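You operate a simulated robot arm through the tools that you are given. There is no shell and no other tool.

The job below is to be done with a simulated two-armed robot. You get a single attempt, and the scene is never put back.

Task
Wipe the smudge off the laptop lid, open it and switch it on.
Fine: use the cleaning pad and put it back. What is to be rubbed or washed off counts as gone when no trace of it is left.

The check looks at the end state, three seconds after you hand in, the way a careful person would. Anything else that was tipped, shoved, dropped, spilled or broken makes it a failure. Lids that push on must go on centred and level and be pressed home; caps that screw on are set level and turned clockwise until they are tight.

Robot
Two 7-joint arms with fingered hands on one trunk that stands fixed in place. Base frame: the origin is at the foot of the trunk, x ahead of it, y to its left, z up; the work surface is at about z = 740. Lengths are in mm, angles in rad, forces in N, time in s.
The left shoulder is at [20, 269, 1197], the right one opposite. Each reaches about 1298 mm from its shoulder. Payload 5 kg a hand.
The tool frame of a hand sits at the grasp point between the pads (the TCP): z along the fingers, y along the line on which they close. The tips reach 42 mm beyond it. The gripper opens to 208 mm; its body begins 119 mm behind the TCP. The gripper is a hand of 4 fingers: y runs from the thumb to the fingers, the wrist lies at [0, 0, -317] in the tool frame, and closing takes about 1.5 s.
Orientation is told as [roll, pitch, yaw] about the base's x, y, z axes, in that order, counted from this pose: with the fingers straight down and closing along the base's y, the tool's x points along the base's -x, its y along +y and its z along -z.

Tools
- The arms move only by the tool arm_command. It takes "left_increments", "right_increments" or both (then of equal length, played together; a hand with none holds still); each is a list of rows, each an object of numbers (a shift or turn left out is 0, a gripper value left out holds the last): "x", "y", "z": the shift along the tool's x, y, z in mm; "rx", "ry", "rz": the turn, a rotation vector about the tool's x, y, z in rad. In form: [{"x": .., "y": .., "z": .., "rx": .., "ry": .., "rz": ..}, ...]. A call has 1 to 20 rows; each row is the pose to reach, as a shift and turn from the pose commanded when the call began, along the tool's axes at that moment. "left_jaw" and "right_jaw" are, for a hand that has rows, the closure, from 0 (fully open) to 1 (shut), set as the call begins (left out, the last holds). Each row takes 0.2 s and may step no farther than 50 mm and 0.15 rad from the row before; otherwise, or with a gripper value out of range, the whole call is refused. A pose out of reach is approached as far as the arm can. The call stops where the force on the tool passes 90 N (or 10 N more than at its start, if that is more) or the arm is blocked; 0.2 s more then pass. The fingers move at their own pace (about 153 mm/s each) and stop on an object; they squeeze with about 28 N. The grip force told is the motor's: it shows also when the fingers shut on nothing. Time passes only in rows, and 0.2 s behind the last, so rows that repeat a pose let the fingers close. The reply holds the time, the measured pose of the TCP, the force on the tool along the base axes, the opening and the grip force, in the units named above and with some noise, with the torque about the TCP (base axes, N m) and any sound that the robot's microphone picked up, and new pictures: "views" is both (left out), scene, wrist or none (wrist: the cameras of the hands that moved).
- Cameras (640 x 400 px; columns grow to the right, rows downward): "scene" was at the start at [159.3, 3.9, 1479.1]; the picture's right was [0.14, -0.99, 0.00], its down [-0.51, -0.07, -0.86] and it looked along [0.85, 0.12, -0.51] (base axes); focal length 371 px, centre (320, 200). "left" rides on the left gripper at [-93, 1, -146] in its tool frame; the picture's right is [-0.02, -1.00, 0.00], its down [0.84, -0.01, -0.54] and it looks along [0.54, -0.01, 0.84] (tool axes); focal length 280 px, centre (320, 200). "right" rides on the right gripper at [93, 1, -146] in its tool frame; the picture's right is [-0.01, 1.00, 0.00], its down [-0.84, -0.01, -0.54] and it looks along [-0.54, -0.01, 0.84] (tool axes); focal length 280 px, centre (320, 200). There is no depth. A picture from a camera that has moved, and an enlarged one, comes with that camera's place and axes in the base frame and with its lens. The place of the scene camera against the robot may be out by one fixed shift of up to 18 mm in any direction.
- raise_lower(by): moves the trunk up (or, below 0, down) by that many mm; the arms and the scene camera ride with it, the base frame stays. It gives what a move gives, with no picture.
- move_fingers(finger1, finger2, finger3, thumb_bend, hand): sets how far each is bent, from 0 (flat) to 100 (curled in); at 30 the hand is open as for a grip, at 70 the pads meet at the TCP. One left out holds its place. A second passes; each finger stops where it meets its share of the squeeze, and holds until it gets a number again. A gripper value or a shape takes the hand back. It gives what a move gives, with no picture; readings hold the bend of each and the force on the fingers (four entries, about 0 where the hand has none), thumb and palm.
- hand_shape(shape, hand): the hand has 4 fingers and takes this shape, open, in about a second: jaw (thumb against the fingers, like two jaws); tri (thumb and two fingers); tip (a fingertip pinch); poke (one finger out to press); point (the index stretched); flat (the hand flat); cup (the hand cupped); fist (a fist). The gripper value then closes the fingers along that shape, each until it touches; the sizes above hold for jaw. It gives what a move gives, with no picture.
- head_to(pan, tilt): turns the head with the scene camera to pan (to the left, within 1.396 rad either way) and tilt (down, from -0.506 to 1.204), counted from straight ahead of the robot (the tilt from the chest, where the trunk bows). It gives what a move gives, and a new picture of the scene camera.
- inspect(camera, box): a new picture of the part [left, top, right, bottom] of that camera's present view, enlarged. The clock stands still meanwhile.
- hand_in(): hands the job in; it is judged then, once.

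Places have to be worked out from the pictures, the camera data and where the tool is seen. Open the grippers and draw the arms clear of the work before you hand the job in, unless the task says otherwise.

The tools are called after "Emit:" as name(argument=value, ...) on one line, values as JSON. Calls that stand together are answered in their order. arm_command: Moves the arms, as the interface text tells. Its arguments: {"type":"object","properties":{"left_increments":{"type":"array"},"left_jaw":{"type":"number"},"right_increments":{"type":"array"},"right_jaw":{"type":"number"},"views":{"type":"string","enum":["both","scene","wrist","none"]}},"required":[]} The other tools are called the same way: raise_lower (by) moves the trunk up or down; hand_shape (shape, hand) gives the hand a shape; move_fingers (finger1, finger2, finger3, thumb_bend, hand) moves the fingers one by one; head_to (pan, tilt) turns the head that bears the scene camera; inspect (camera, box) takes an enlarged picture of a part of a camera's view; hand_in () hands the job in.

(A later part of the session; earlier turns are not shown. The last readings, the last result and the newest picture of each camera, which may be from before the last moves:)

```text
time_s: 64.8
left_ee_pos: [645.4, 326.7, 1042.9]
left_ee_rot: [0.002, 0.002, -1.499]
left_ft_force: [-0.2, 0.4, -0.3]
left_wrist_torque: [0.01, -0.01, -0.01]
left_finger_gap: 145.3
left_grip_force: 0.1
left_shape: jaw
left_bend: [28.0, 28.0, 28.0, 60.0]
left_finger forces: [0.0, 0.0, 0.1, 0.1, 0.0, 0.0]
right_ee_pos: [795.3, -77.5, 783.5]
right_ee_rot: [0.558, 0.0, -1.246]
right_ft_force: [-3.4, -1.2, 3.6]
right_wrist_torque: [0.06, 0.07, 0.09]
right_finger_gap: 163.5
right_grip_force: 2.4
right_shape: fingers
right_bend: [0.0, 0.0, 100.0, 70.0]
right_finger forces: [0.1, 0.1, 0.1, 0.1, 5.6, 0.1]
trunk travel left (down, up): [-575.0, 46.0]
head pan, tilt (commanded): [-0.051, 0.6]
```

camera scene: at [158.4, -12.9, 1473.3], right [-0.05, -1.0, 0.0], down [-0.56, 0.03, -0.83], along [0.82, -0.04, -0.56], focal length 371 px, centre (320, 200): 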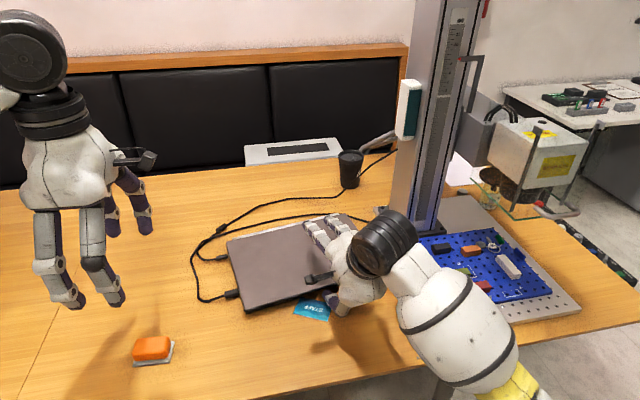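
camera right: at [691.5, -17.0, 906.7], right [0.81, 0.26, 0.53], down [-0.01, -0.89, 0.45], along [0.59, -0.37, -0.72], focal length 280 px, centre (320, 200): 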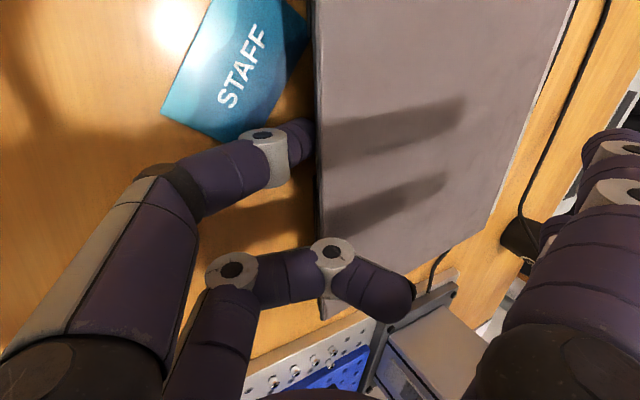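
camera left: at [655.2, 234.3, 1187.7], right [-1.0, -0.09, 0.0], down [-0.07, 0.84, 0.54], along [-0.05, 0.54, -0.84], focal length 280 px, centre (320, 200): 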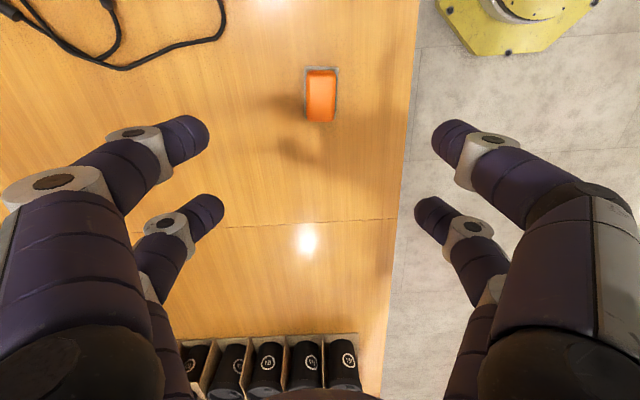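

The backward force grows, so the tip is against the lip. Now I try lifting by a few millimetres and watch whether the load turns downward.

Emit:
arm_command(right_increments=[{"y": 0.53, "z": -0.85}, {"y": 1.06, "z": -1.7}, {"y": 1.6, "z": -2.55}], views="wrist")

Emit:
inspect(camera="right", box=[200, 60, 400, 185])

```text
time_s: 65.6
left_ee_pos: [646.0, 326.2, 1043.3]
left_ee_rot: [0.0, 0.001, -1.5]
left_ft_force: [1.2, -0.5, -0.1]
left_wrist_torque: [0.02, 0.0, -0.01]
left_finger_gap: 145.0
left_grip_force: 0.1
left_shape: jaw
left_bend: [28.0, 28.0, 28.0, 60.0]
left_finger forces: [0.0, 0.1, 0.0, 0.0, 0.1, 0.0]
right_ee_pos: [795.9, -77.6, 786.0]
right_ee_rot: [0.557, 0.0, -1.244]
right_ft_force: [-2.0, -0.2, -1.3]
right_wrist_torque: [-0.04, 0.0, 0.05]
right_finger_gap: 165.4
right_grip_force: 1.5
right_shape: fingers
right_bend: [0.0, 0.0, 100.0, 70.0]
right_finger forces: [0.0, 0.0, 0.0, 0.0, 2.5, 0.0]
trunk travel left (down, up): [-575.0, 46.0]
head pan, tilt (commanded): [-0.051, 0.6]
camera right: at [695.0, -15.9, 909.6], right [0.81, 0.26, 0.53], down [-0.01, -0.89, 0.45], along [0.59, -0.37, -0.72], focal length 280 px, centre (320, 200)
```

right: 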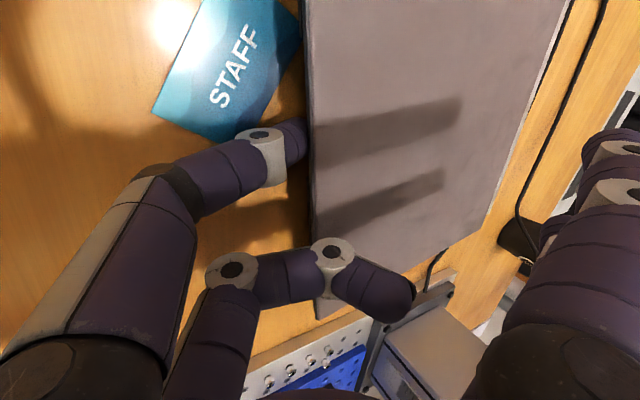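

```text
3.20 times, centred on (300, 122) of right
camera zoom: at [695.0, -15.9, 909.6], right [0.81, 0.26, 0.53], down [-0.01, -0.89, 0.45], along [0.59, -0.37, -0.72], focal length 897 px, centre (384, 448)
```

zoom: 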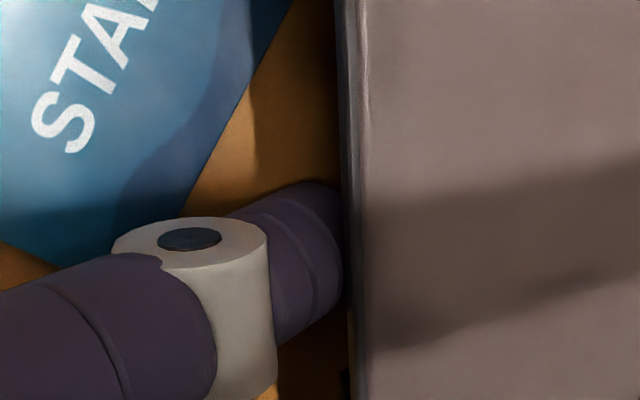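

The load has turned downward (-1.3 N) and the tip end is hidden under the lid. I keep lifting, creeping forward slightly.

Emit:
arm_command(right_increments=[{"y": 0.95, "z": -0.6}, {"y": 1.9, "z": -1.2}, {"y": 2.85, "z": -1.8}], views="none")

Emit:
arm_command(right_increments=[{"y": 0.75, "z": -0.75}, {"y": 1.5, "z": -1.5}, {"y": 2.25, "z": -2.25}], views="wrist")

Emit:
inspect(camera="right", box=[200, 60, 400, 185])

```text
time_s: 66.4
left_ee_pos: [647.6, 327.9, 1042.8]
left_ee_rot: [0.0, -0.001, -1.499]
left_ft_force: [-0.7, 0.1, 0.4]
left_wrist_torque: [-0.03, -0.05, 0.0]
left_finger_gap: 145.2
left_grip_force: 0.0
left_shape: jaw
left_bend: [28.0, 28.0, 28.0, 60.0]
left_finger forces: [0.1, 0.0, 0.0, 0.0, 0.0, 0.0]
right_ee_pos: [797.9, -78.6, 789.6]
right_ee_rot: [0.557, 0.0, -1.246]
right_ft_force: [-1.5, -1.9, -4.0]
right_wrist_torque: [-0.09, 0.04, 0.07]
right_finger_gap: 167.9
right_grip_force: 1.6
right_shape: fingers
right_bend: [0.0, 0.0, 100.0, 69.0]
right_finger forces: [0.0, 0.0, 0.0, 0.0, 4.7, 0.0]
trunk travel left (down, up): [-575.0, 46.0]
head pan, tilt (commanded): [-0.051, 0.6]
```

```text
time_s: 67.2
left_ee_pos: [647.9, 327.5, 1041.9]
left_ee_rot: [0.0, -0.003, -1.5]
left_ft_force: [0.0, 0.4, 0.7]
left_wrist_torque: [0.0, 0.0, -0.01]
left_finger_gap: 145.3
left_grip_force: 0.1
left_shape: jaw
left_bend: [28.0, 28.0, 28.0, 60.0]
left_finger forces: [0.0, 0.0, 0.0, 0.1, 0.0, 0.0]
right_ee_pos: [798.8, -77.7, 792.3]
right_ee_rot: [0.558, 0.002, -1.245]
right_ft_force: [-4.6, 0.1, -3.2]
right_wrist_torque: [-0.12, 0.09, 0.08]
right_finger_gap: 168.8
right_grip_force: 3.2
right_shape: fingers
right_bend: [0.0, 0.0, 100.0, 69.0]
right_finger forces: [0.0, 0.1, 0.0, 0.1, 5.3, 0.0]
trunk travel left (down, up): [-575.0, 46.0]
head pan, tilt (commanded): [-0.051, 0.6]
camera right: at [697.1, -15.5, 916.4], right [0.81, 0.26, 0.53], down [-0.01, -0.89, 0.45], along [0.59, -0.37, -0.72], focal length 280 px, centre (320, 200)
```

right: 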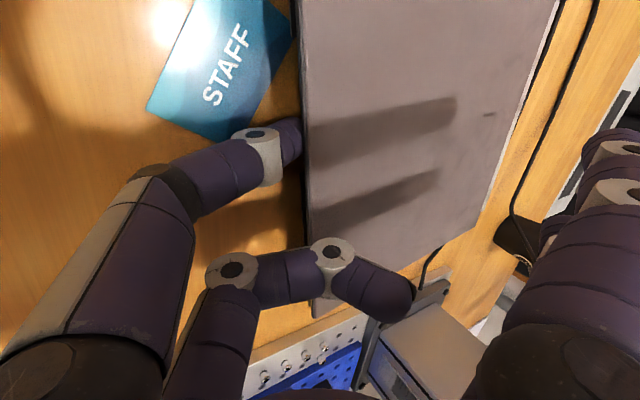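

```text
3.20 times, centred on (300, 122) of right
camera zoom: at [697.1, -15.5, 916.4], right [0.81, 0.26, 0.53], down [-0.01, -0.89, 0.45], along [0.59, -0.37, -0.72], focal length 897 px, centre (384, 448)
```

zoom: 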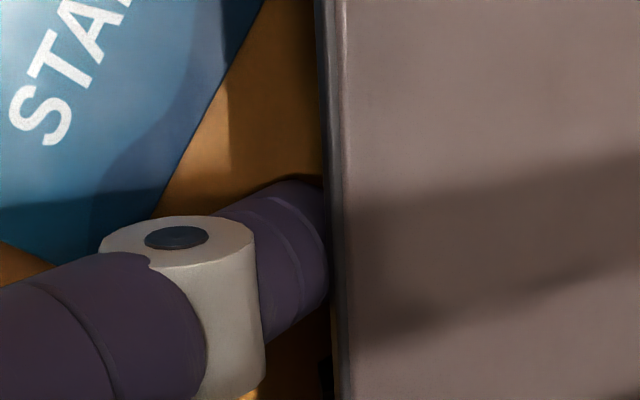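

Load is now 4–5 N through the springy thumb. I go on lifting straight up in small steps and check the gap at the front edge with the scene camera.

Emit:
arm_command(right_increments=[{"y": 0.8, "z": -1.27}, {"y": 1.6, "z": -2.55}, {"y": 2.4, "z": -3.8}], views="none")

Emit:
inspect(camera="scene", box=[220, 260, 350, 330])

Emit:
inspect(camera="right", box=[200, 0, 400, 185])

```text
time_s: 68.0
left_ee_pos: [645.7, 327.9, 1042.7]
left_ee_rot: [0.0, 0.0, -1.501]
left_ft_force: [0.1, -0.8, 0.1]
left_wrist_torque: [-0.01, 0.01, 0.01]
left_finger_gap: 144.9
left_grip_force: 0.0
left_shape: jaw
left_bend: [28.0, 28.0, 28.0, 60.0]
left_finger forces: [0.0, 0.0, 0.1, 0.0, 0.0, 0.0]
right_ee_pos: [798.9, -78.1, 798.9]
right_ee_rot: [0.559, -0.002, -1.244]
right_ft_force: [-3.6, 0.3, -3.8]
right_wrist_torque: [-0.1, 0.05, 0.11]
right_finger_gap: 168.8
right_grip_force: 1.9
right_shape: fingers
right_bend: [0.0, 0.0, 100.0, 69.0]
right_finger forces: [0.0, 0.0, 0.0, 0.0, 4.9, 0.1]
trunk travel left (down, up): [-575.0, 46.0]
head pan, tilt (commanded): [-0.051, 0.6]
```

```text
4.92 times, centred on (285, 295) of scene
camera zoom: at [158.4, -13.0, 1473.3], right [-0.05, -1.0, 0.0], down [-0.56, 0.03, -0.83], along [0.82, -0.04, -0.56], focal length 1824 px, centre (492, -268)
```

zoom: 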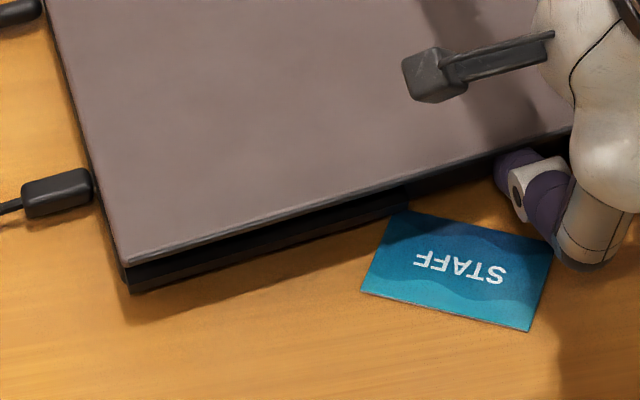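

```text
2.16 times, centred on (300, 92) of right
camera zoom: at [697.1, -15.6, 920.8], right [0.81, 0.26, 0.53], down [-0.01, -0.89, 0.45], along [0.59, -0.37, -0.72], focal length 606 px, centre (363, 432)
```

zoom: 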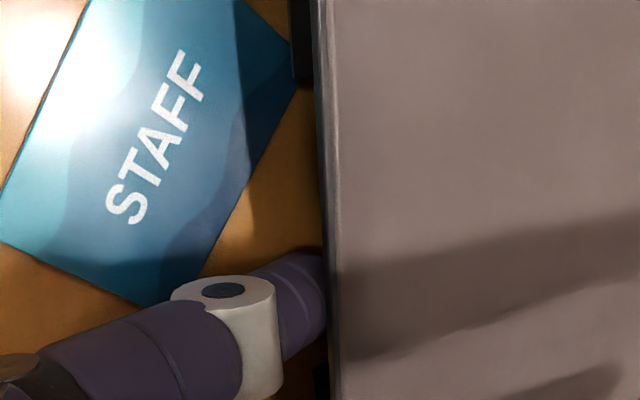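

The load stays at about 4 N while the hand rises, and the gap under the lid has grown: the lid is opening. I continue up, then move the tip further under the lid once it clears the base.

Emit:
arm_command(right_increments=[{"y": 1.6, "z": -2.55}, {"y": 3.2, "z": -5.1}, {"y": 4.8, "z": -7.65}, {"y": 6.4, "z": -10.2}, {"y": 8, "z": -12.7}], views="wrist")

Emit:
inspect(camera="scene", box=[220, 260, 350, 330])

```text
time_s: 69.2
left_ee_pos: [646.4, 325.9, 1042.0]
left_ee_rot: [0.0, 0.001, -1.498]
left_ft_force: [0.2, -0.5, -0.4]
left_wrist_torque: [-0.02, 0.01, 0.01]
left_finger_gap: 145.1
left_grip_force: 0.1
left_shape: jaw
left_bend: [28.0, 28.0, 28.0, 60.0]
left_finger forces: [0.0, 0.1, 0.0, 0.0, 0.1, 0.0]
right_ee_pos: [799.8, -76.7, 811.5]
right_ee_rot: [0.559, 0.0, -1.244]
right_ft_force: [-0.4, -1.1, -3.2]
right_wrist_torque: [-0.15, 0.02, 0.05]
right_finger_gap: 168.4
right_grip_force: 2.5
right_shape: fingers
right_bend: [0.0, 0.0, 100.0, 69.0]
right_finger forces: [0.0, 0.0, 0.0, 0.1, 4.0, 0.0]
trunk travel left (down, up): [-575.0, 46.0]
head pan, tilt (commanded): [-0.051, 0.6]
camera right: at [697.0, -15.0, 935.2], right [0.81, 0.26, 0.53], down [-0.01, -0.89, 0.45], along [0.59, -0.37, -0.72], focal length 280 px, centre (320, 200)
```

right: 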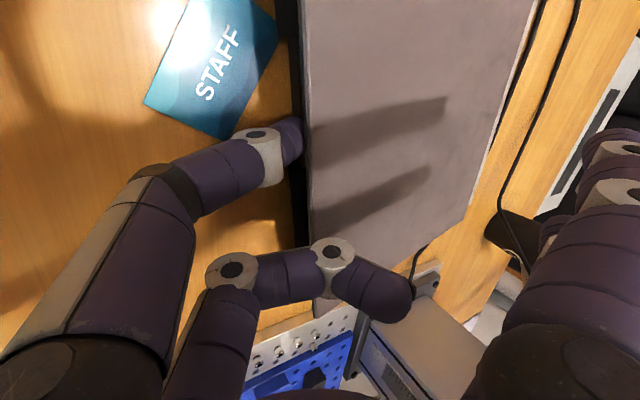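

```text
4.92 times, centred on (285, 295) of scene
camera zoom: at [158.5, -13.0, 1473.3], right [-0.05, -1.0, 0.0], down [-0.56, 0.03, -0.83], along [0.82, -0.04, -0.56], focal length 1824 px, centre (492, -268)
```

zoom: 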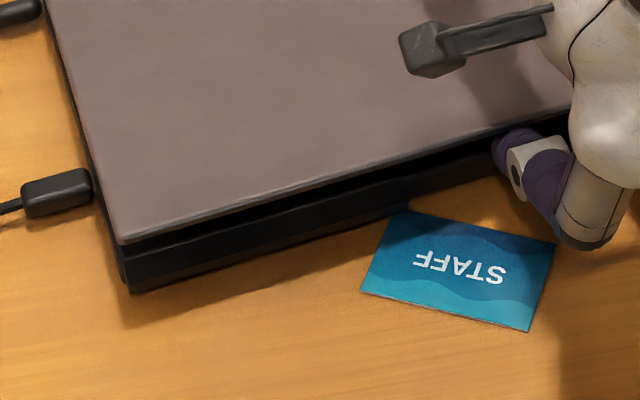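

The lid gap is clearly growing. I now slide the tip about 15 mm further under the lid while still rising a little.

Emit:
arm_command(right_increments=[{"y": 3.4, "z": 0.2}, {"y": 6.8, "z": 0.4}, {"y": 10.2, "z": 0.6}, {"y": 13.6, "z": 0.8}, {"y": 17, "z": 1.1}], views="wrist")

Emit:
inspect(camera="scene", box=[220, 230, 390, 330])

```text
time_s: 70.4
left_ee_pos: [644.9, 326.4, 1042.8]
left_ee_rot: [0.0, -0.001, -1.501]
left_ft_force: [-0.2, 0.2, -0.7]
left_wrist_torque: [0.02, 0.0, -0.01]
left_finger_gap: 145.1
left_grip_force: 0.1
left_shape: jaw
left_bend: [28.0, 28.0, 28.0, 60.0]
left_finger forces: [0.0, 0.0, 0.1, 0.0, 0.0, 0.1]
right_ee_pos: [813.9, -73.2, 819.9]
right_ee_rot: [0.558, 0.0, -1.246]
right_ft_force: [-7.4, -2.2, -3.5]
right_wrist_torque: [-0.09, 0.06, 0.2]
right_finger_gap: 170.5
right_grip_force: 2.9
right_shape: fingers
right_bend: [0.0, 0.0, 100.0, 69.0]
right_finger forces: [0.1, 0.0, 0.1, 0.0, 6.5, 0.0]
trunk travel left (down, up): [-575.0, 46.0]
head pan, tilt (commanded): [-0.051, 0.6]
camera right: at [711.1, -10.4, 944.2], right [0.81, 0.26, 0.53], down [-0.01, -0.89, 0.45], along [0.59, -0.37, -0.72], focal length 280 px, centre (320, 200)
```

right: 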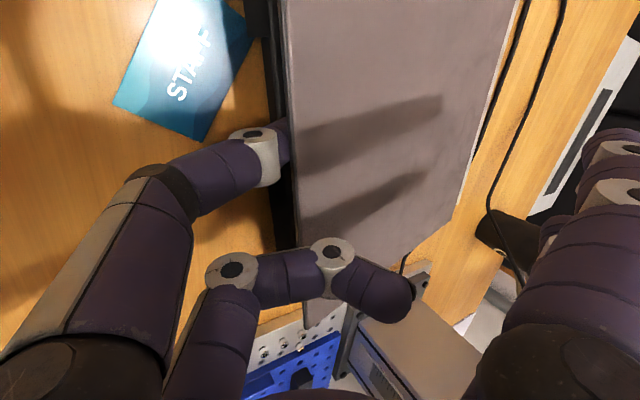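

```text
3.76 times, centred on (305, 280) of scene
camera zoom: at [158.2, -13.1, 1473.3], right [-0.05, -1.0, 0.0], down [-0.56, 0.03, -0.83], along [0.82, -0.04, -0.56], focal length 1395 px, centre (376, -101)
```

zoom: 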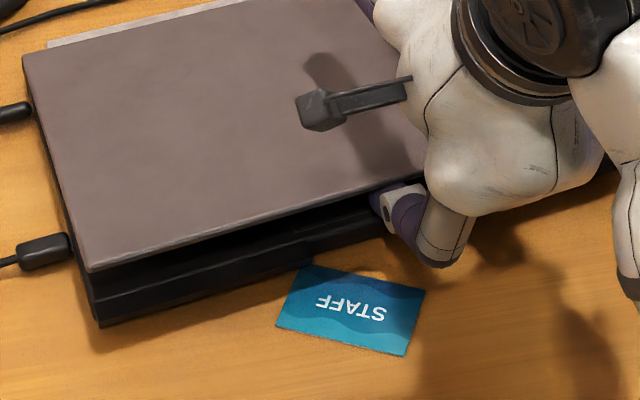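

I check whether the laptop base slid during that push by repeating the same enlargement as before.

Emit:
inspect(camera="scene", box=[220, 260, 350, 330])

```text
4.92 times, centred on (285, 295) of scene
camera zoom: at [158.2, -13.1, 1473.3], right [-0.05, -1.0, 0.0], down [-0.56, 0.03, -0.83], along [0.82, -0.04, -0.56], focal length 1824 px, centre (492, -268)
```

zoom: 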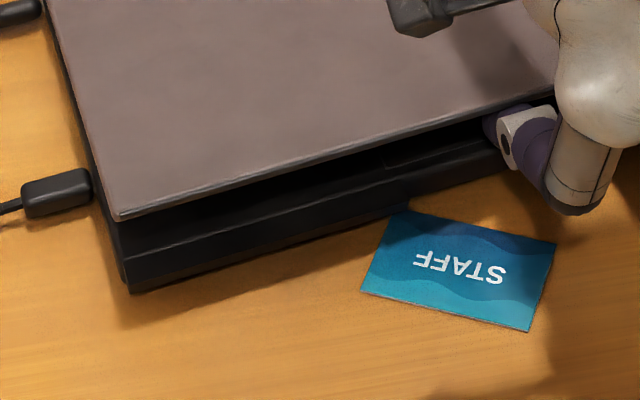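

The base has not moved. The tip is now about 18 mm under the lid (lid angle about 8°); I follow an arc about the far hinge, first up to about 20°.

Emit:
arm_command(right_increments=[{"y": 4.9, "z": -6}, {"y": 9.8, "z": -12}, {"y": 15.4, "z": -18}, {"y": 21, "z": -24}, {"y": 27, "z": -29.6}, {"y": 33, "z": -35.1}], views="both")

Emit:
inspect(camera="scene", box=[200, 200, 390, 330])

```text
time_s: 71.8
left_ee_pos: [647.2, 326.8, 1043.4]
left_ee_rot: [-0.001, 0.001, -1.498]
left_ft_force: [-0.9, -0.5, -0.4]
left_wrist_torque: [0.02, 0.0, -0.03]
left_finger_gap: 145.5
left_grip_force: 0.1
left_shape: jaw
left_bend: [28.0, 28.0, 28.0, 60.0]
left_finger forces: [0.0, 0.1, 0.0, 0.0, 0.0, 0.1]
right_ee_pos: [821.6, -69.4, 868.8]
right_ee_rot: [0.559, 0.001, -1.243]
right_ft_force: [-0.9, -1.1, -4.3]
right_wrist_torque: [-0.12, -0.07, 0.02]
right_finger_gap: 167.5
right_grip_force: 1.7
right_shape: fingers
right_bend: [0.0, 0.0, 100.0, 69.0]
right_finger forces: [0.1, 0.0, 0.1, 0.0, 3.4, 0.0]
trunk travel left (down, up): [-575.0, 46.0]
head pan, tilt (commanded): [-0.051, 0.6]
camera scene: at [158.4, -13.0, 1473.3], right [-0.05, -1.0, 0.0], down [-0.56, 0.03, -0.83], along [0.82, -0.04, -0.56], focal length 371 px, centre (320, 200)
camera right: at [719.4, -7.5, 991.1], right [0.81, 0.26, 0.53], down [-0.01, -0.89, 0.45], along [0.59, -0.37, -0.72], focal length 280 px, centre (320, 200)
```

scene: 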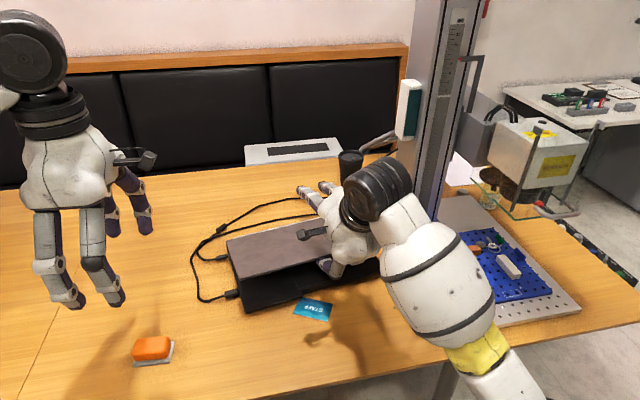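
right: 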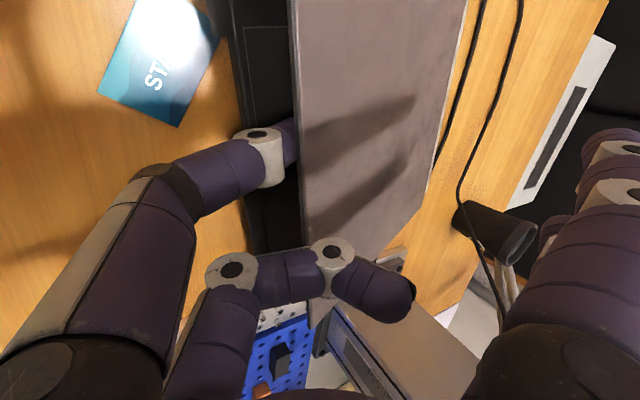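

```text
3.08 times, centred on (295, 265) of scene
camera zoom: at [158.4, -13.0, 1473.3], right [-0.05, -1.0, 0.0], down [-0.56, 0.03, -0.83], along [0.82, -0.04, -0.56], focal length 1140 px, centre (397, 0)
```

zoom: 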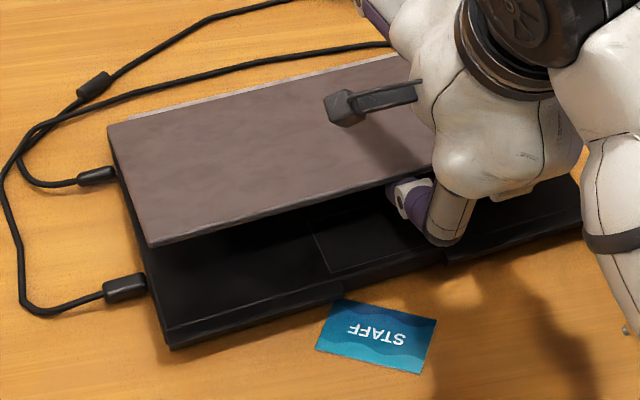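

The lid is at about 20° and follows smoothly with 4 N. I continue along the arc to about 50°.

Emit:
arm_command(right_increments=[{"y": 8, "z": -6.4}, {"y": 16, "z": -12.7}, {"y": 24.5, "z": -18.4}, {"y": 33.1, "z": -23.9}, {"y": 42, "z": -29}, {"y": 51.1, "z": -33.7}, {"y": 60.4, "z": -37.9}, {"y": 69.9, "z": -41.8}, {"y": 79.5, "z": -45.2}, {"y": 89.2, "z": -48.2}, {"y": 99.1, "z": -50.7}, {"y": 109.1, "z": -52.9}], views="both")

Emit:
inspect(camera="scene", box=[200, 180, 390, 320])

```text
time_s: 74.4
left_ee_pos: [645.6, 327.0, 1043.6]
left_ee_rot: [-0.001, 0.0, -1.499]
left_ft_force: [-0.9, -0.8, -0.1]
left_wrist_torque: [-0.03, -0.01, 0.0]
left_finger_gap: 145.2
left_grip_force: 0.0
left_shape: jaw
left_bend: [28.0, 28.0, 28.0, 60.0]
left_finger forces: [0.1, 0.0, 0.0, 0.0, 0.0, 0.0]
right_ee_pos: [882.2, -49.6, 971.9]
right_ee_rot: [0.56, 0.0, -1.242]
right_ft_force: [-3.6, -0.1, -1.8]
right_wrist_torque: [-0.09, 0.06, 0.09]
right_finger_gap: 167.6
right_grip_force: 1.2
right_shape: fingers
right_bend: [0.0, 0.0, 100.0, 69.0]
right_finger forces: [0.0, 0.0, 0.0, 0.0, 3.2, 0.1]
trunk travel left (down, up): [-575.0, 46.0]
head pan, tilt (commanded): [-0.051, 0.6]
camera scene: at [158.3, -12.9, 1473.3], right [-0.05, -1.0, 0.0], down [-0.56, 0.03, -0.83], along [0.82, -0.04, -0.56], focal length 371 px, centre (320, 200)
camera right: at [780.7, 13.0, 1093.2], right [0.81, 0.26, 0.53], down [-0.01, -0.89, 0.45], along [0.59, -0.37, -0.72], focal length 280 px, centre (320, 200)
```

scene: 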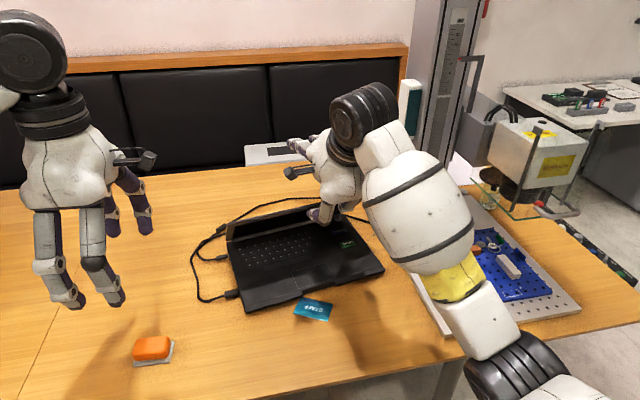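
right: 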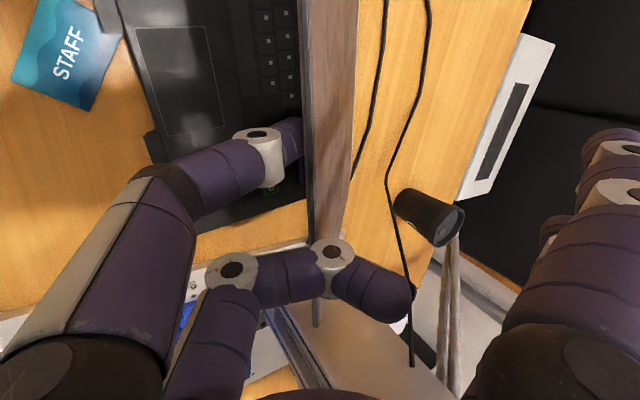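

```text
2.86 times, centred on (295, 250) of scene
camera zoom: at [158.3, -12.9, 1473.3], right [-0.05, -1.0, 0.0], down [-0.56, 0.03, -0.83], along [0.82, -0.04, -0.56], focal length 1059 px, centre (391, 57)
```

zoom: 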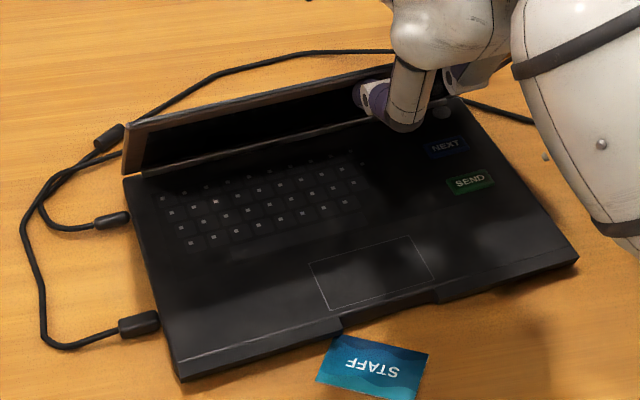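

The keyboard is visible, with a round button at the upper right corner near the hinge plus NEXT and SEND keys. I continue opening along the arc to about 80°.

Emit:
arm_command(right_increments=[{"y": 10, "z": -1.7}, {"y": 20.2, "z": -3}, {"y": 30.4, "z": -3.7}, {"y": 40.6, "z": -4.1}, {"y": 50.8, "z": -4}, {"y": 61.1, "z": -3.6}, {"y": 71.3, "z": -2.6}, {"y": 81.4, "z": -1.2}, {"y": 91.5, "z": 0.6}, {"y": 101.5, "z": 2.8}, {"y": 111.3, "z": 5.5}, {"y": 121, "z": 8.7}], views="both")

Emit:
inspect(camera="scene", box=[200, 160, 400, 320])

```text
time_s: 77.0
left_ee_pos: [646.4, 325.8, 1042.7]
left_ee_rot: [0.001, 0.0, -1.499]
left_ft_force: [-0.2, 0.0, 0.1]
left_wrist_torque: [-0.02, 0.01, 0.03]
left_finger_gap: 145.0
left_grip_force: 0.0
left_shape: jaw
left_bend: [28.0, 28.0, 28.0, 60.0]
left_finger forces: [0.0, 0.0, 0.0, 0.0, 0.0, 0.1]
right_ee_pos: [985.5, -14.4, 1027.4]
right_ee_rot: [0.559, 0.0, -1.244]
right_ft_force: [-2.2, -1.0, 0.1]
right_wrist_torque: [-0.06, 0.11, 0.07]
right_finger_gap: 165.9
right_grip_force: 1.3
right_shape: fingers
right_bend: [0.0, 0.0, 100.0, 70.0]
right_finger forces: [0.0, 0.1, 0.0, 0.0, 2.7, 0.0]
trunk travel left (down, up): [-575.0, 46.0]
head pan, tilt (commanded): [-0.051, 0.6]
camera scene: at [158.2, -13.0, 1473.3], right [-0.05, -1.0, 0.0], down [-0.56, 0.03, -0.83], along [0.82, -0.04, -0.56], focal length 371 px, centre (320, 200)
camera right: at [883.5, 48.4, 1150.3], right [0.81, 0.26, 0.53], down [-0.01, -0.89, 0.45], along [0.59, -0.37, -0.72], focal length 280 px, centre (320, 200)
```

scene: 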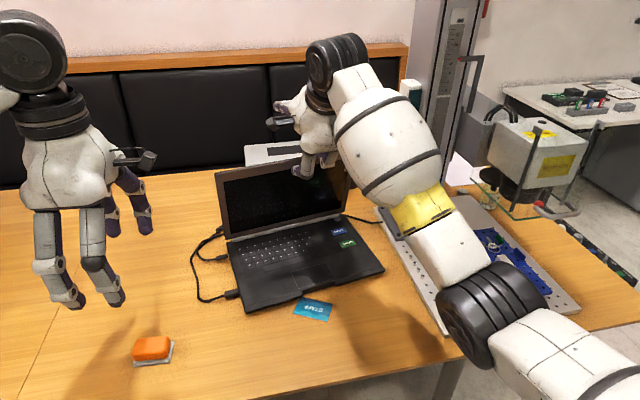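
right: 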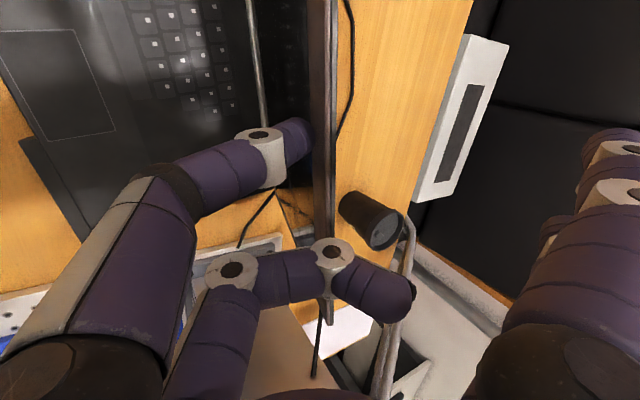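

```text
2.50 times, centred on (300, 240) of scene
camera zoom: at [158.2, -13.0, 1473.3], right [-0.05, -1.0, 0.0], down [-0.56, 0.03, -0.83], along [0.82, -0.04, -0.56], focal length 926 px, centre (370, 100)
```

zoom: 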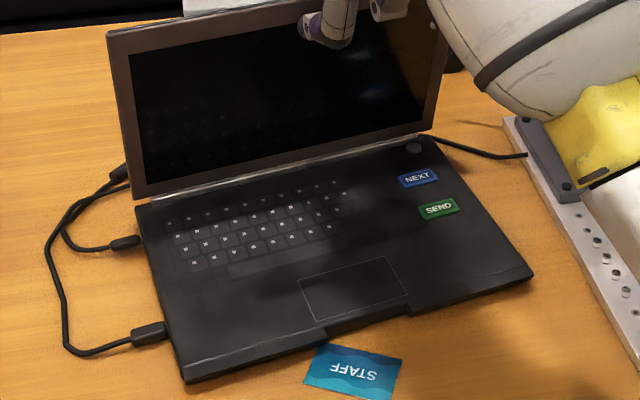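

The lid is at roughly 80°. I push on slowly to about 100° and watch the force.

Emit:
arm_command(right_increments=[{"y": 9.5, "z": 3.6}, {"y": 19, "z": 7.5}, {"y": 28, "z": 12}, {"y": 37.2, "z": 16.7}, {"y": 46, "z": 22}, {"y": 54.7, "z": 27.4}, {"y": 63, "z": 33.4}, {"y": 71, "z": 39.6}], views="both")

Emit:
inspect(camera="scene", box=[200, 160, 400, 320])

```text
time_s: 78.8
left_ee_pos: [645.0, 326.6, 1042.1]
left_ee_rot: [-0.001, -0.001, -1.499]
left_ft_force: [0.2, -0.4, -0.6]
left_wrist_torque: [0.03, -0.03, 0.01]
left_finger_gap: 145.0
left_grip_force: 0.0
left_shape: jaw
left_bend: [28.0, 28.0, 28.0, 60.0]
left_finger forces: [0.0, 0.0, 0.1, 0.0, 0.0, 0.0]
right_ee_pos: [1062.5, 11.1, 1030.6]
right_ee_rot: [0.559, 0.001, -1.244]
right_ft_force: [-1.5, -0.6, 1.1]
right_wrist_torque: [0.02, 0.06, 0.06]
right_finger_gap: 164.5
right_grip_force: 0.1
right_shape: fingers
right_bend: [0.0, 0.0, 100.0, 70.0]
right_finger forces: [0.0, 0.0, 0.0, 0.0, 1.9, 0.0]
trunk travel left (down, up): [-575.0, 46.0]
head pan, tilt (commanded): [-0.051, 0.6]
camera scene: at [158.1, -12.9, 1473.3], right [-0.05, -1.0, 0.0], down [-0.56, 0.03, -0.83], along [0.82, -0.04, -0.56], focal length 371 px, centre (320, 200)
camera right: at [959.3, 73.5, 1154.1], right [0.81, 0.26, 0.53], down [-0.01, -0.89, 0.45], along [0.59, -0.37, -0.72], focal length 280 px, centre (320, 200)
```

scene: 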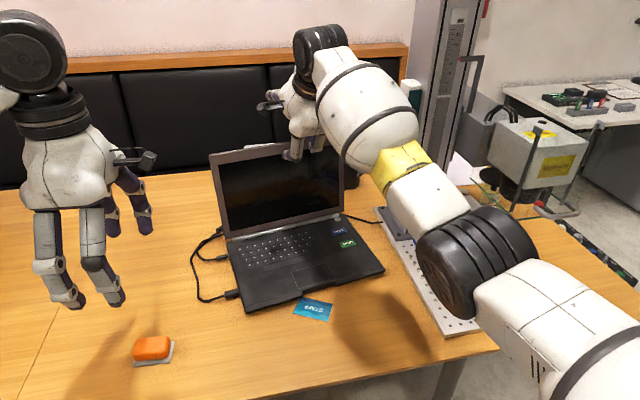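
right: 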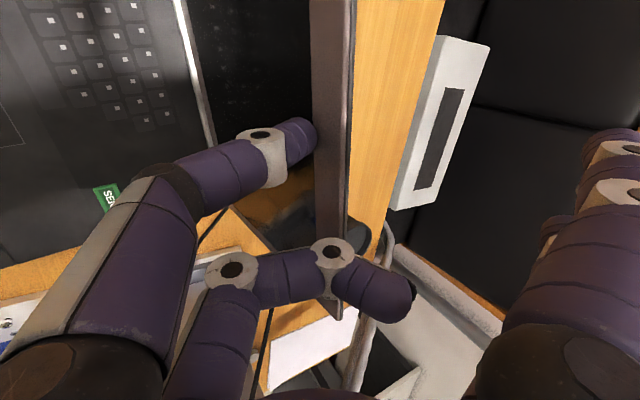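

```text
2.50 times, centred on (300, 240) of scene
camera zoom: at [158.1, -12.9, 1473.3], right [-0.05, -1.0, 0.0], down [-0.56, 0.03, -0.83], along [0.82, -0.04, -0.56], focal length 926 px, centre (370, 100)
```

zoom: 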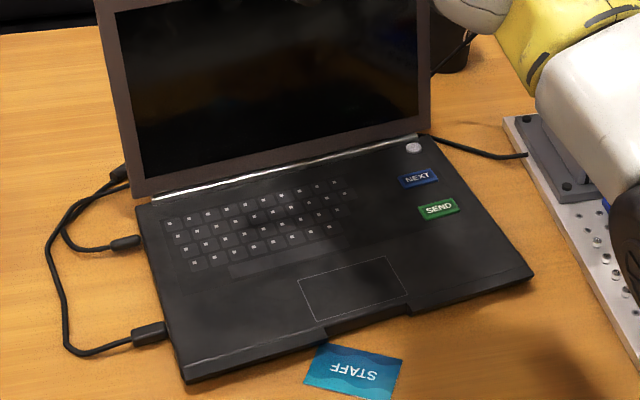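

The lid now stands at about 100° and the force is low. I push a little further to about 108°, then draw the thumb straight back away from the screen.

Emit:
arm_command(right_increments=[{"y": 6, "z": 5.6}, {"y": 12, "z": 11.2}, {"y": 18, "z": 16.8}, {"y": 23.9, "z": 22.3}], views="none")

Emit:
arm_command(right_increments=[{"y": -4.2, "z": -2.6}, {"y": -12.7, "z": -7.9}, {"y": -34, "z": -21}, {"y": -59.4, "z": -37}, {"y": -85, "z": -53}], views="both")

Emit:
inspect(camera="scene", box=[200, 120, 400, 320])

```text
time_s: 79.8
left_ee_pos: [646.0, 325.9, 1042.3]
left_ee_rot: [-0.001, 0.0, -1.499]
left_ft_force: [-0.5, 0.8, 0.1]
left_wrist_torque: [-0.04, -0.01, 0.01]
left_finger_gap: 145.3
left_grip_force: 0.1
left_shape: jaw
left_bend: [28.0, 28.0, 28.0, 60.0]
left_finger forces: [0.0, 0.1, 0.0, 0.0, 0.0, 0.1]
right_ee_pos: [1091.8, 22.2, 1025.5]
right_ee_rot: [0.56, 0.0, -1.243]
right_ft_force: [-1.7, -0.6, 0.4]
right_wrist_torque: [-0.02, 0.05, 0.04]
right_finger_gap: 165.5
right_grip_force: 1.0
right_shape: fingers
right_bend: [0.0, 0.0, 100.0, 70.0]
right_finger forces: [0.0, 0.0, 0.0, 0.0, 1.8, 0.0]
trunk travel left (down, up): [-575.0, 46.0]
head pan, tilt (commanded): [-0.051, 0.6]
```

```text
time_s: 81.0
left_ee_pos: [646.3, 327.5, 1042.5]
left_ee_rot: [0.0, 0.0, -1.499]
left_ft_force: [-0.4, -0.4, -0.3]
left_wrist_torque: [0.03, 0.0, 0.03]
left_finger_gap: 145.2
left_grip_force: 0.1
left_shape: jaw
left_bend: [28.0, 28.0, 28.0, 60.0]
left_finger forces: [0.1, 0.0, 0.0, 0.0, 0.1, 0.0]
right_ee_pos: [997.8, -9.9, 1025.6]
right_ee_rot: [0.558, -0.001, -1.244]
right_ft_force: [-0.6, -0.1, 0.3]
right_wrist_torque: [-0.01, 0.0, 0.03]
right_finger_gap: 163.8
right_grip_force: 0.0
right_shape: fingers
right_bend: [0.0, 0.0, 100.0, 70.0]
right_finger forces: [0.2, 0.0, 0.0, 0.0, 0.1, 0.1]
trunk travel left (down, up): [-575.0, 46.0]
head pan, tilt (commanded): [-0.051, 0.6]
camera scene: at [158.3, -13.1, 1473.3], right [-0.05, -1.0, 0.0], down [-0.56, 0.03, -0.83], along [0.82, -0.04, -0.56], focal length 371 px, centre (320, 200)
camera right: at [895.6, 52.2, 1149.1], right [0.81, 0.26, 0.53], down [-0.01, -0.89, 0.45], along [0.59, -0.37, -0.72], focal length 280 px, centre (320, 200)
```

scene: 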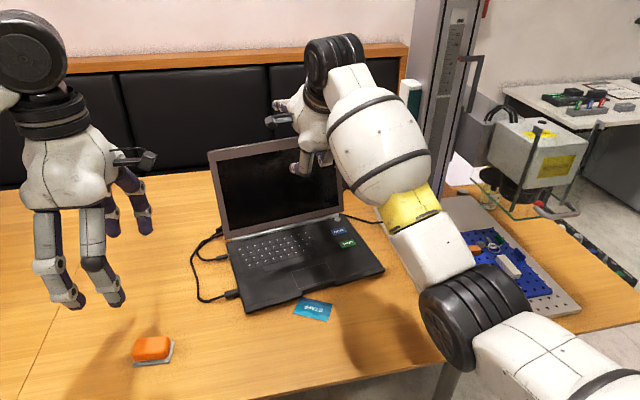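
right: 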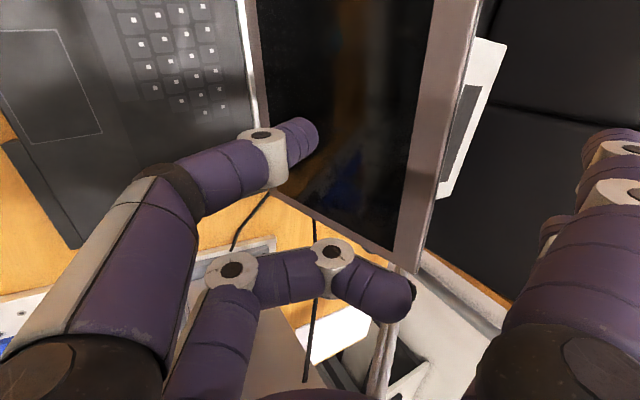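

```text
2.00 times, centred on (300, 220) of scene
camera zoom: at [158.3, -13.1, 1473.3], right [-0.05, -1.0, 0.0], down [-0.56, 0.03, -0.83], along [0.82, -0.04, -0.56], focal length 741 px, centre (360, 160)
```

zoom: 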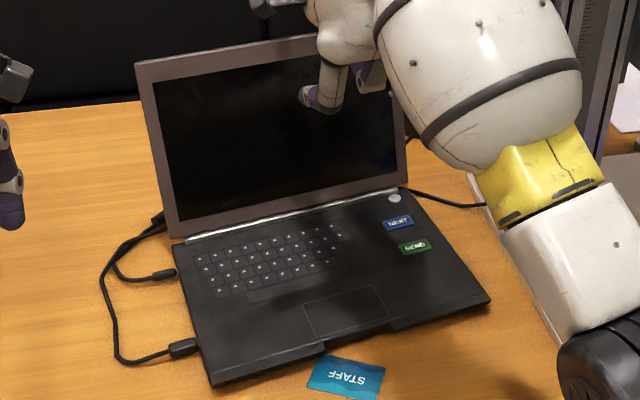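

The lid stays open by itself at about 108°, and the laptop has not shifted. The round power button sits at the right rear of the keyboard deck near [1082, -104]; I curl the upper fingers so they stay clear of the screen and move the hand right and down to see the button with the wrist camera.

Emit:
move_fingers(hand="right", finger1=100, finger2=100, finger3=100, thumb_bend=70)

Emit:
arm_command(right_increments=[{"x": -28, "y": -19.5, "z": 21}, {"x": -56, "y": -39, "z": 42}, {"x": -85, "y": -58, "z": 64}, {"x": -113, "y": -78, "z": 85}, {"x": -141, "y": -97, "z": 106}, {"x": -169.7, "y": -116.8, "z": 127.6}, {"x": -169.7, "y": -116.8, "z": 127.6}], views="both")

Emit:
inspect(camera="right", box=[240, 0, 440, 125])

```text
time_s: 82.0
left_ee_pos: [646.7, 327.2, 1042.3]
left_ee_rot: [-0.001, 0.0, -1.5]
left_ft_force: [0.9, 0.4, -0.6]
left_wrist_torque: [-0.04, 0.02, 0.01]
left_finger_gap: 145.2
left_grip_force: 0.1
left_shape: jaw
left_bend: [28.0, 28.0, 28.0, 60.0]
left_finger forces: [0.0, 0.0, 0.0, 0.0, 0.0, 0.0]
right_ee_pos: [997.1, -9.3, 1026.6]
right_ee_rot: [0.557, 0.0, -1.244]
right_ft_force: [-0.8, 0.3, 0.5]
right_wrist_torque: [0.02, -0.01, -0.02]
right_finger_gap: 6.0
right_grip_force: 0.1
right_shape: fingers
right_bend: [74.0, 86.0, 100.0, 69.0]
right_finger forces: [0.1, 0.0, 0.0, 0.0, 0.0, 0.1]
trunk travel left (down, up): [-575.0, 46.0]
head pan, tilt (commanded): [-0.051, 0.6]
```

```text
time_s: 83.6
left_ee_pos: [645.5, 327.5, 1042.9]
left_ee_rot: [0.0, -0.001, -1.498]
left_ft_force: [-0.7, 0.5, 1.5]
left_wrist_torque: [-0.06, -0.07, 0.0]
left_finger_gap: 145.3
left_grip_force: 0.0
left_shape: jaw
left_bend: [28.0, 28.0, 28.0, 60.0]
left_finger forces: [0.0, 0.0, 0.0, 0.2, 0.0, 0.0]
right_ee_pos: [1021.9, -180.8, 856.0]
right_ee_rot: [0.558, -0.001, -1.243]
right_ft_force: [-0.5, 0.2, 0.5]
right_wrist_torque: [-0.05, -0.02, -0.04]
right_finger_gap: 6.2
right_grip_force: 0.0
right_shape: fingers
right_bend: [74.0, 86.0, 100.0, 69.0]
right_finger forces: [0.1, 0.1, 0.0, 0.0, 0.0, 0.0]
trunk travel left (down, up): [-575.0, 46.0]
head pan, tilt (commanded): [-0.051, 0.6]
camera scene: at [157.9, -12.8, 1473.4], right [-0.05, -1.0, 0.0], down [-0.56, 0.03, -0.83], along [0.82, -0.04, -0.56], focal length 371 px, centre (320, 200)
camera right: at [919.7, -119.1, 979.1], right [0.81, 0.26, 0.53], down [-0.01, -0.89, 0.45], along [0.59, -0.37, -0.72], focal length 280 px, centre (320, 200)
```

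scene: 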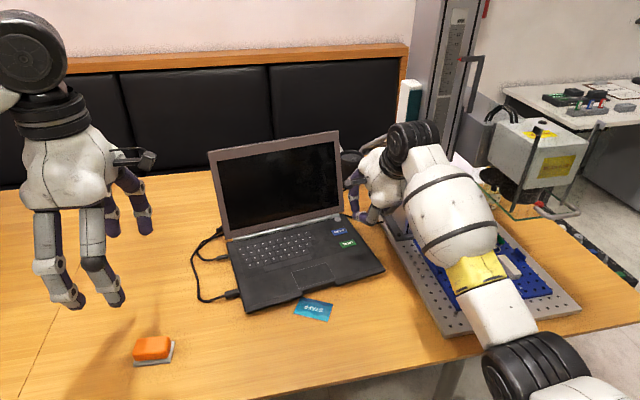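
right: 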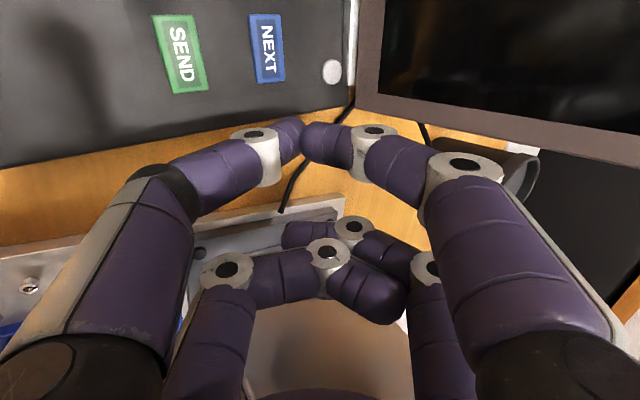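

```text
3.20 times, centred on (340, 62) of right
camera zoom: at [919.7, -119.1, 979.1], right [0.81, 0.26, 0.53], down [-0.01, -0.89, 0.45], along [0.59, -0.37, -0.72], focal length 897 px, centre (256, 640)
```

zoom: 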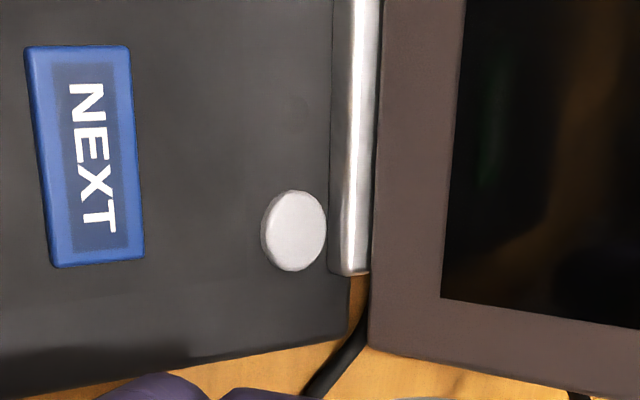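

The power button is clearly seen at about [1072, -108, 759], 12 mm in front of the hinge. Finger1 bumped the thumb tip, so I first back off upward with a flatter hand pitch, then re-pose the digits (thumb out, the rest curled).

Emit:
arm_command(right_increments=[{"x": 6.7, "y": 13.5, "z": -13.4, "rx": -0.1222}, {"x": 13.4, "y": 27, "z": -26.8, "rx": -0.2445}, {"x": 20.1, "y": 40.4, "z": -40.2, "rx": -0.3667}, {"x": 26.8, "y": 53.9, "z": -53.6, "rx": -0.489}, {"x": 26.8, "y": 53.9, "z": -53.6, "rx": -0.489}], views="none")

Emit:
move_fingers(hand="right", finger1=60, thumb_bend=20)

Emit:
move_fingers(hand="right", finger1=100, finger2=100, finger3=100, thumb_bend=45)

Emit:
inspect(camera="right", box=[0, 0, 640, 400])

Emit:
inspect(camera="scene", box=[200, 100, 460, 300])

```text
time_s: 84.8
left_ee_pos: [646.3, 327.7, 1042.1]
left_ee_rot: [0.0, 0.0, -1.498]
left_ft_force: [0.5, 0.5, -0.7]
left_wrist_torque: [0.0, -0.02, -0.01]
left_finger_gap: 145.2
left_grip_force: 0.1
left_shape: jaw
left_bend: [28.0, 28.0, 28.0, 60.0]
left_finger forces: [0.0, 0.0, 0.0, 0.0, 0.1, 0.0]
right_ee_pos: [1029.9, -150.0, 930.7]
right_ee_rot: [1.048, 0.0, -1.243]
right_ft_force: [-0.1, -0.2, -0.2]
right_wrist_torque: [0.0, -0.01, 0.0]
right_finger_gap: 5.9
right_grip_force: 0.0
right_shape: fingers
right_bend: [74.0, 86.0, 100.0, 69.0]
right_finger forces: [0.1, 0.1, 0.1, 0.1, 0.0, 0.0]
trunk travel left (down, up): [-575.0, 46.0]
head pan, tilt (commanded): [-0.051, 0.6]
```

```text
time_s: 85.8
left_ee_pos: [645.0, 326.2, 1042.2]
left_ee_rot: [-0.001, 0.0, -1.497]
left_ft_force: [0.7, 1.0, 0.3]
left_wrist_torque: [-0.02, 0.04, -0.03]
left_finger_gap: 145.2
left_grip_force: 0.1
left_shape: jaw
left_bend: [28.0, 28.0, 28.0, 60.0]
left_finger forces: [0.0, 0.0, 0.0, 0.0, 0.0, 0.0]
right_ee_pos: [1029.8, -149.8, 930.1]
right_ee_rot: [1.047, 0.0, -1.244]
right_ft_force: [0.1, 0.4, 0.1]
right_wrist_torque: [0.01, 0.01, -0.01]
right_finger_gap: 156.2
right_grip_force: 0.1
right_shape: fingers
right_bend: [60.0, 86.0, 100.0, 20.0]
right_finger forces: [0.0, 0.0, 0.1, 0.1, 0.1, 0.1]
trunk travel left (down, up): [-575.0, 46.0]
head pan, tilt (commanded): [-0.051, 0.6]
```

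```text
time_s: 86.8
left_ee_pos: [646.7, 325.7, 1042.2]
left_ee_rot: [0.001, -0.001, -1.5]
left_ft_force: [0.3, 0.8, -0.4]
left_wrist_torque: [-0.01, -0.01, 0.0]
left_finger_gap: 145.1
left_grip_force: 0.0
left_shape: jaw
left_bend: [28.0, 28.0, 28.0, 60.0]
left_finger forces: [0.0, 0.0, 0.0, 0.0, 0.0, 0.0]
right_ee_pos: [1029.1, -150.4, 929.7]
right_ee_rot: [1.047, -0.001, -1.244]
right_ft_force: [-0.7, -0.1, -0.5]
right_wrist_torque: [0.03, -0.02, 0.02]
right_finger_gap: 83.0
right_grip_force: 0.1
right_shape: fingers
right_bend: [100.0, 86.0, 100.0, 45.0]
right_finger forces: [0.1, 0.0, 0.1, 0.0, 0.0, 0.0]
trunk travel left (down, up): [-575.0, 46.0]
head pan, tilt (commanded): [-0.051, 0.6]
```

```text
1.00 times, centred on (320, 200) of right (not enlarged: the box is as wide or as high as the picture)
camera zoom: at [880.7, -103.3, 1002.1], right [0.48, 0.15, 0.87], down [-0.18, -0.95, 0.26], along [0.86, -0.28, -0.43], focal length 280 px, centre (320, 200)
```

zoom: 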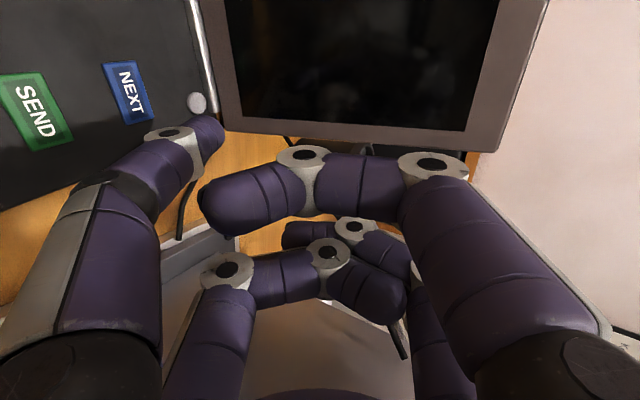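

```text
2.00 times, centred on (330, 200) of scene
camera zoom: at [158.3, -13.0, 1473.3], right [-0.05, -1.0, 0.0], down [-0.56, 0.03, -0.83], along [0.82, -0.04, -0.56], focal length 741 px, centre (300, 200)
```

zoom: 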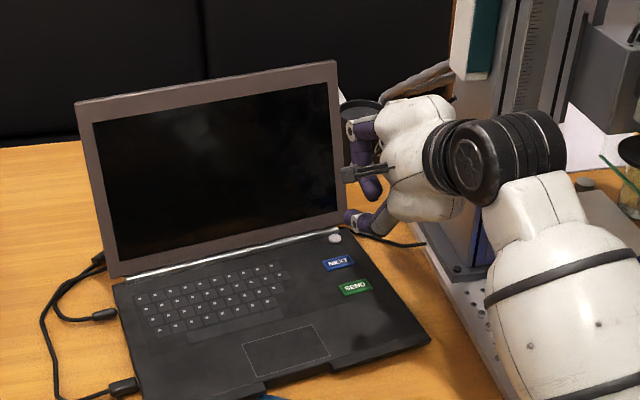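

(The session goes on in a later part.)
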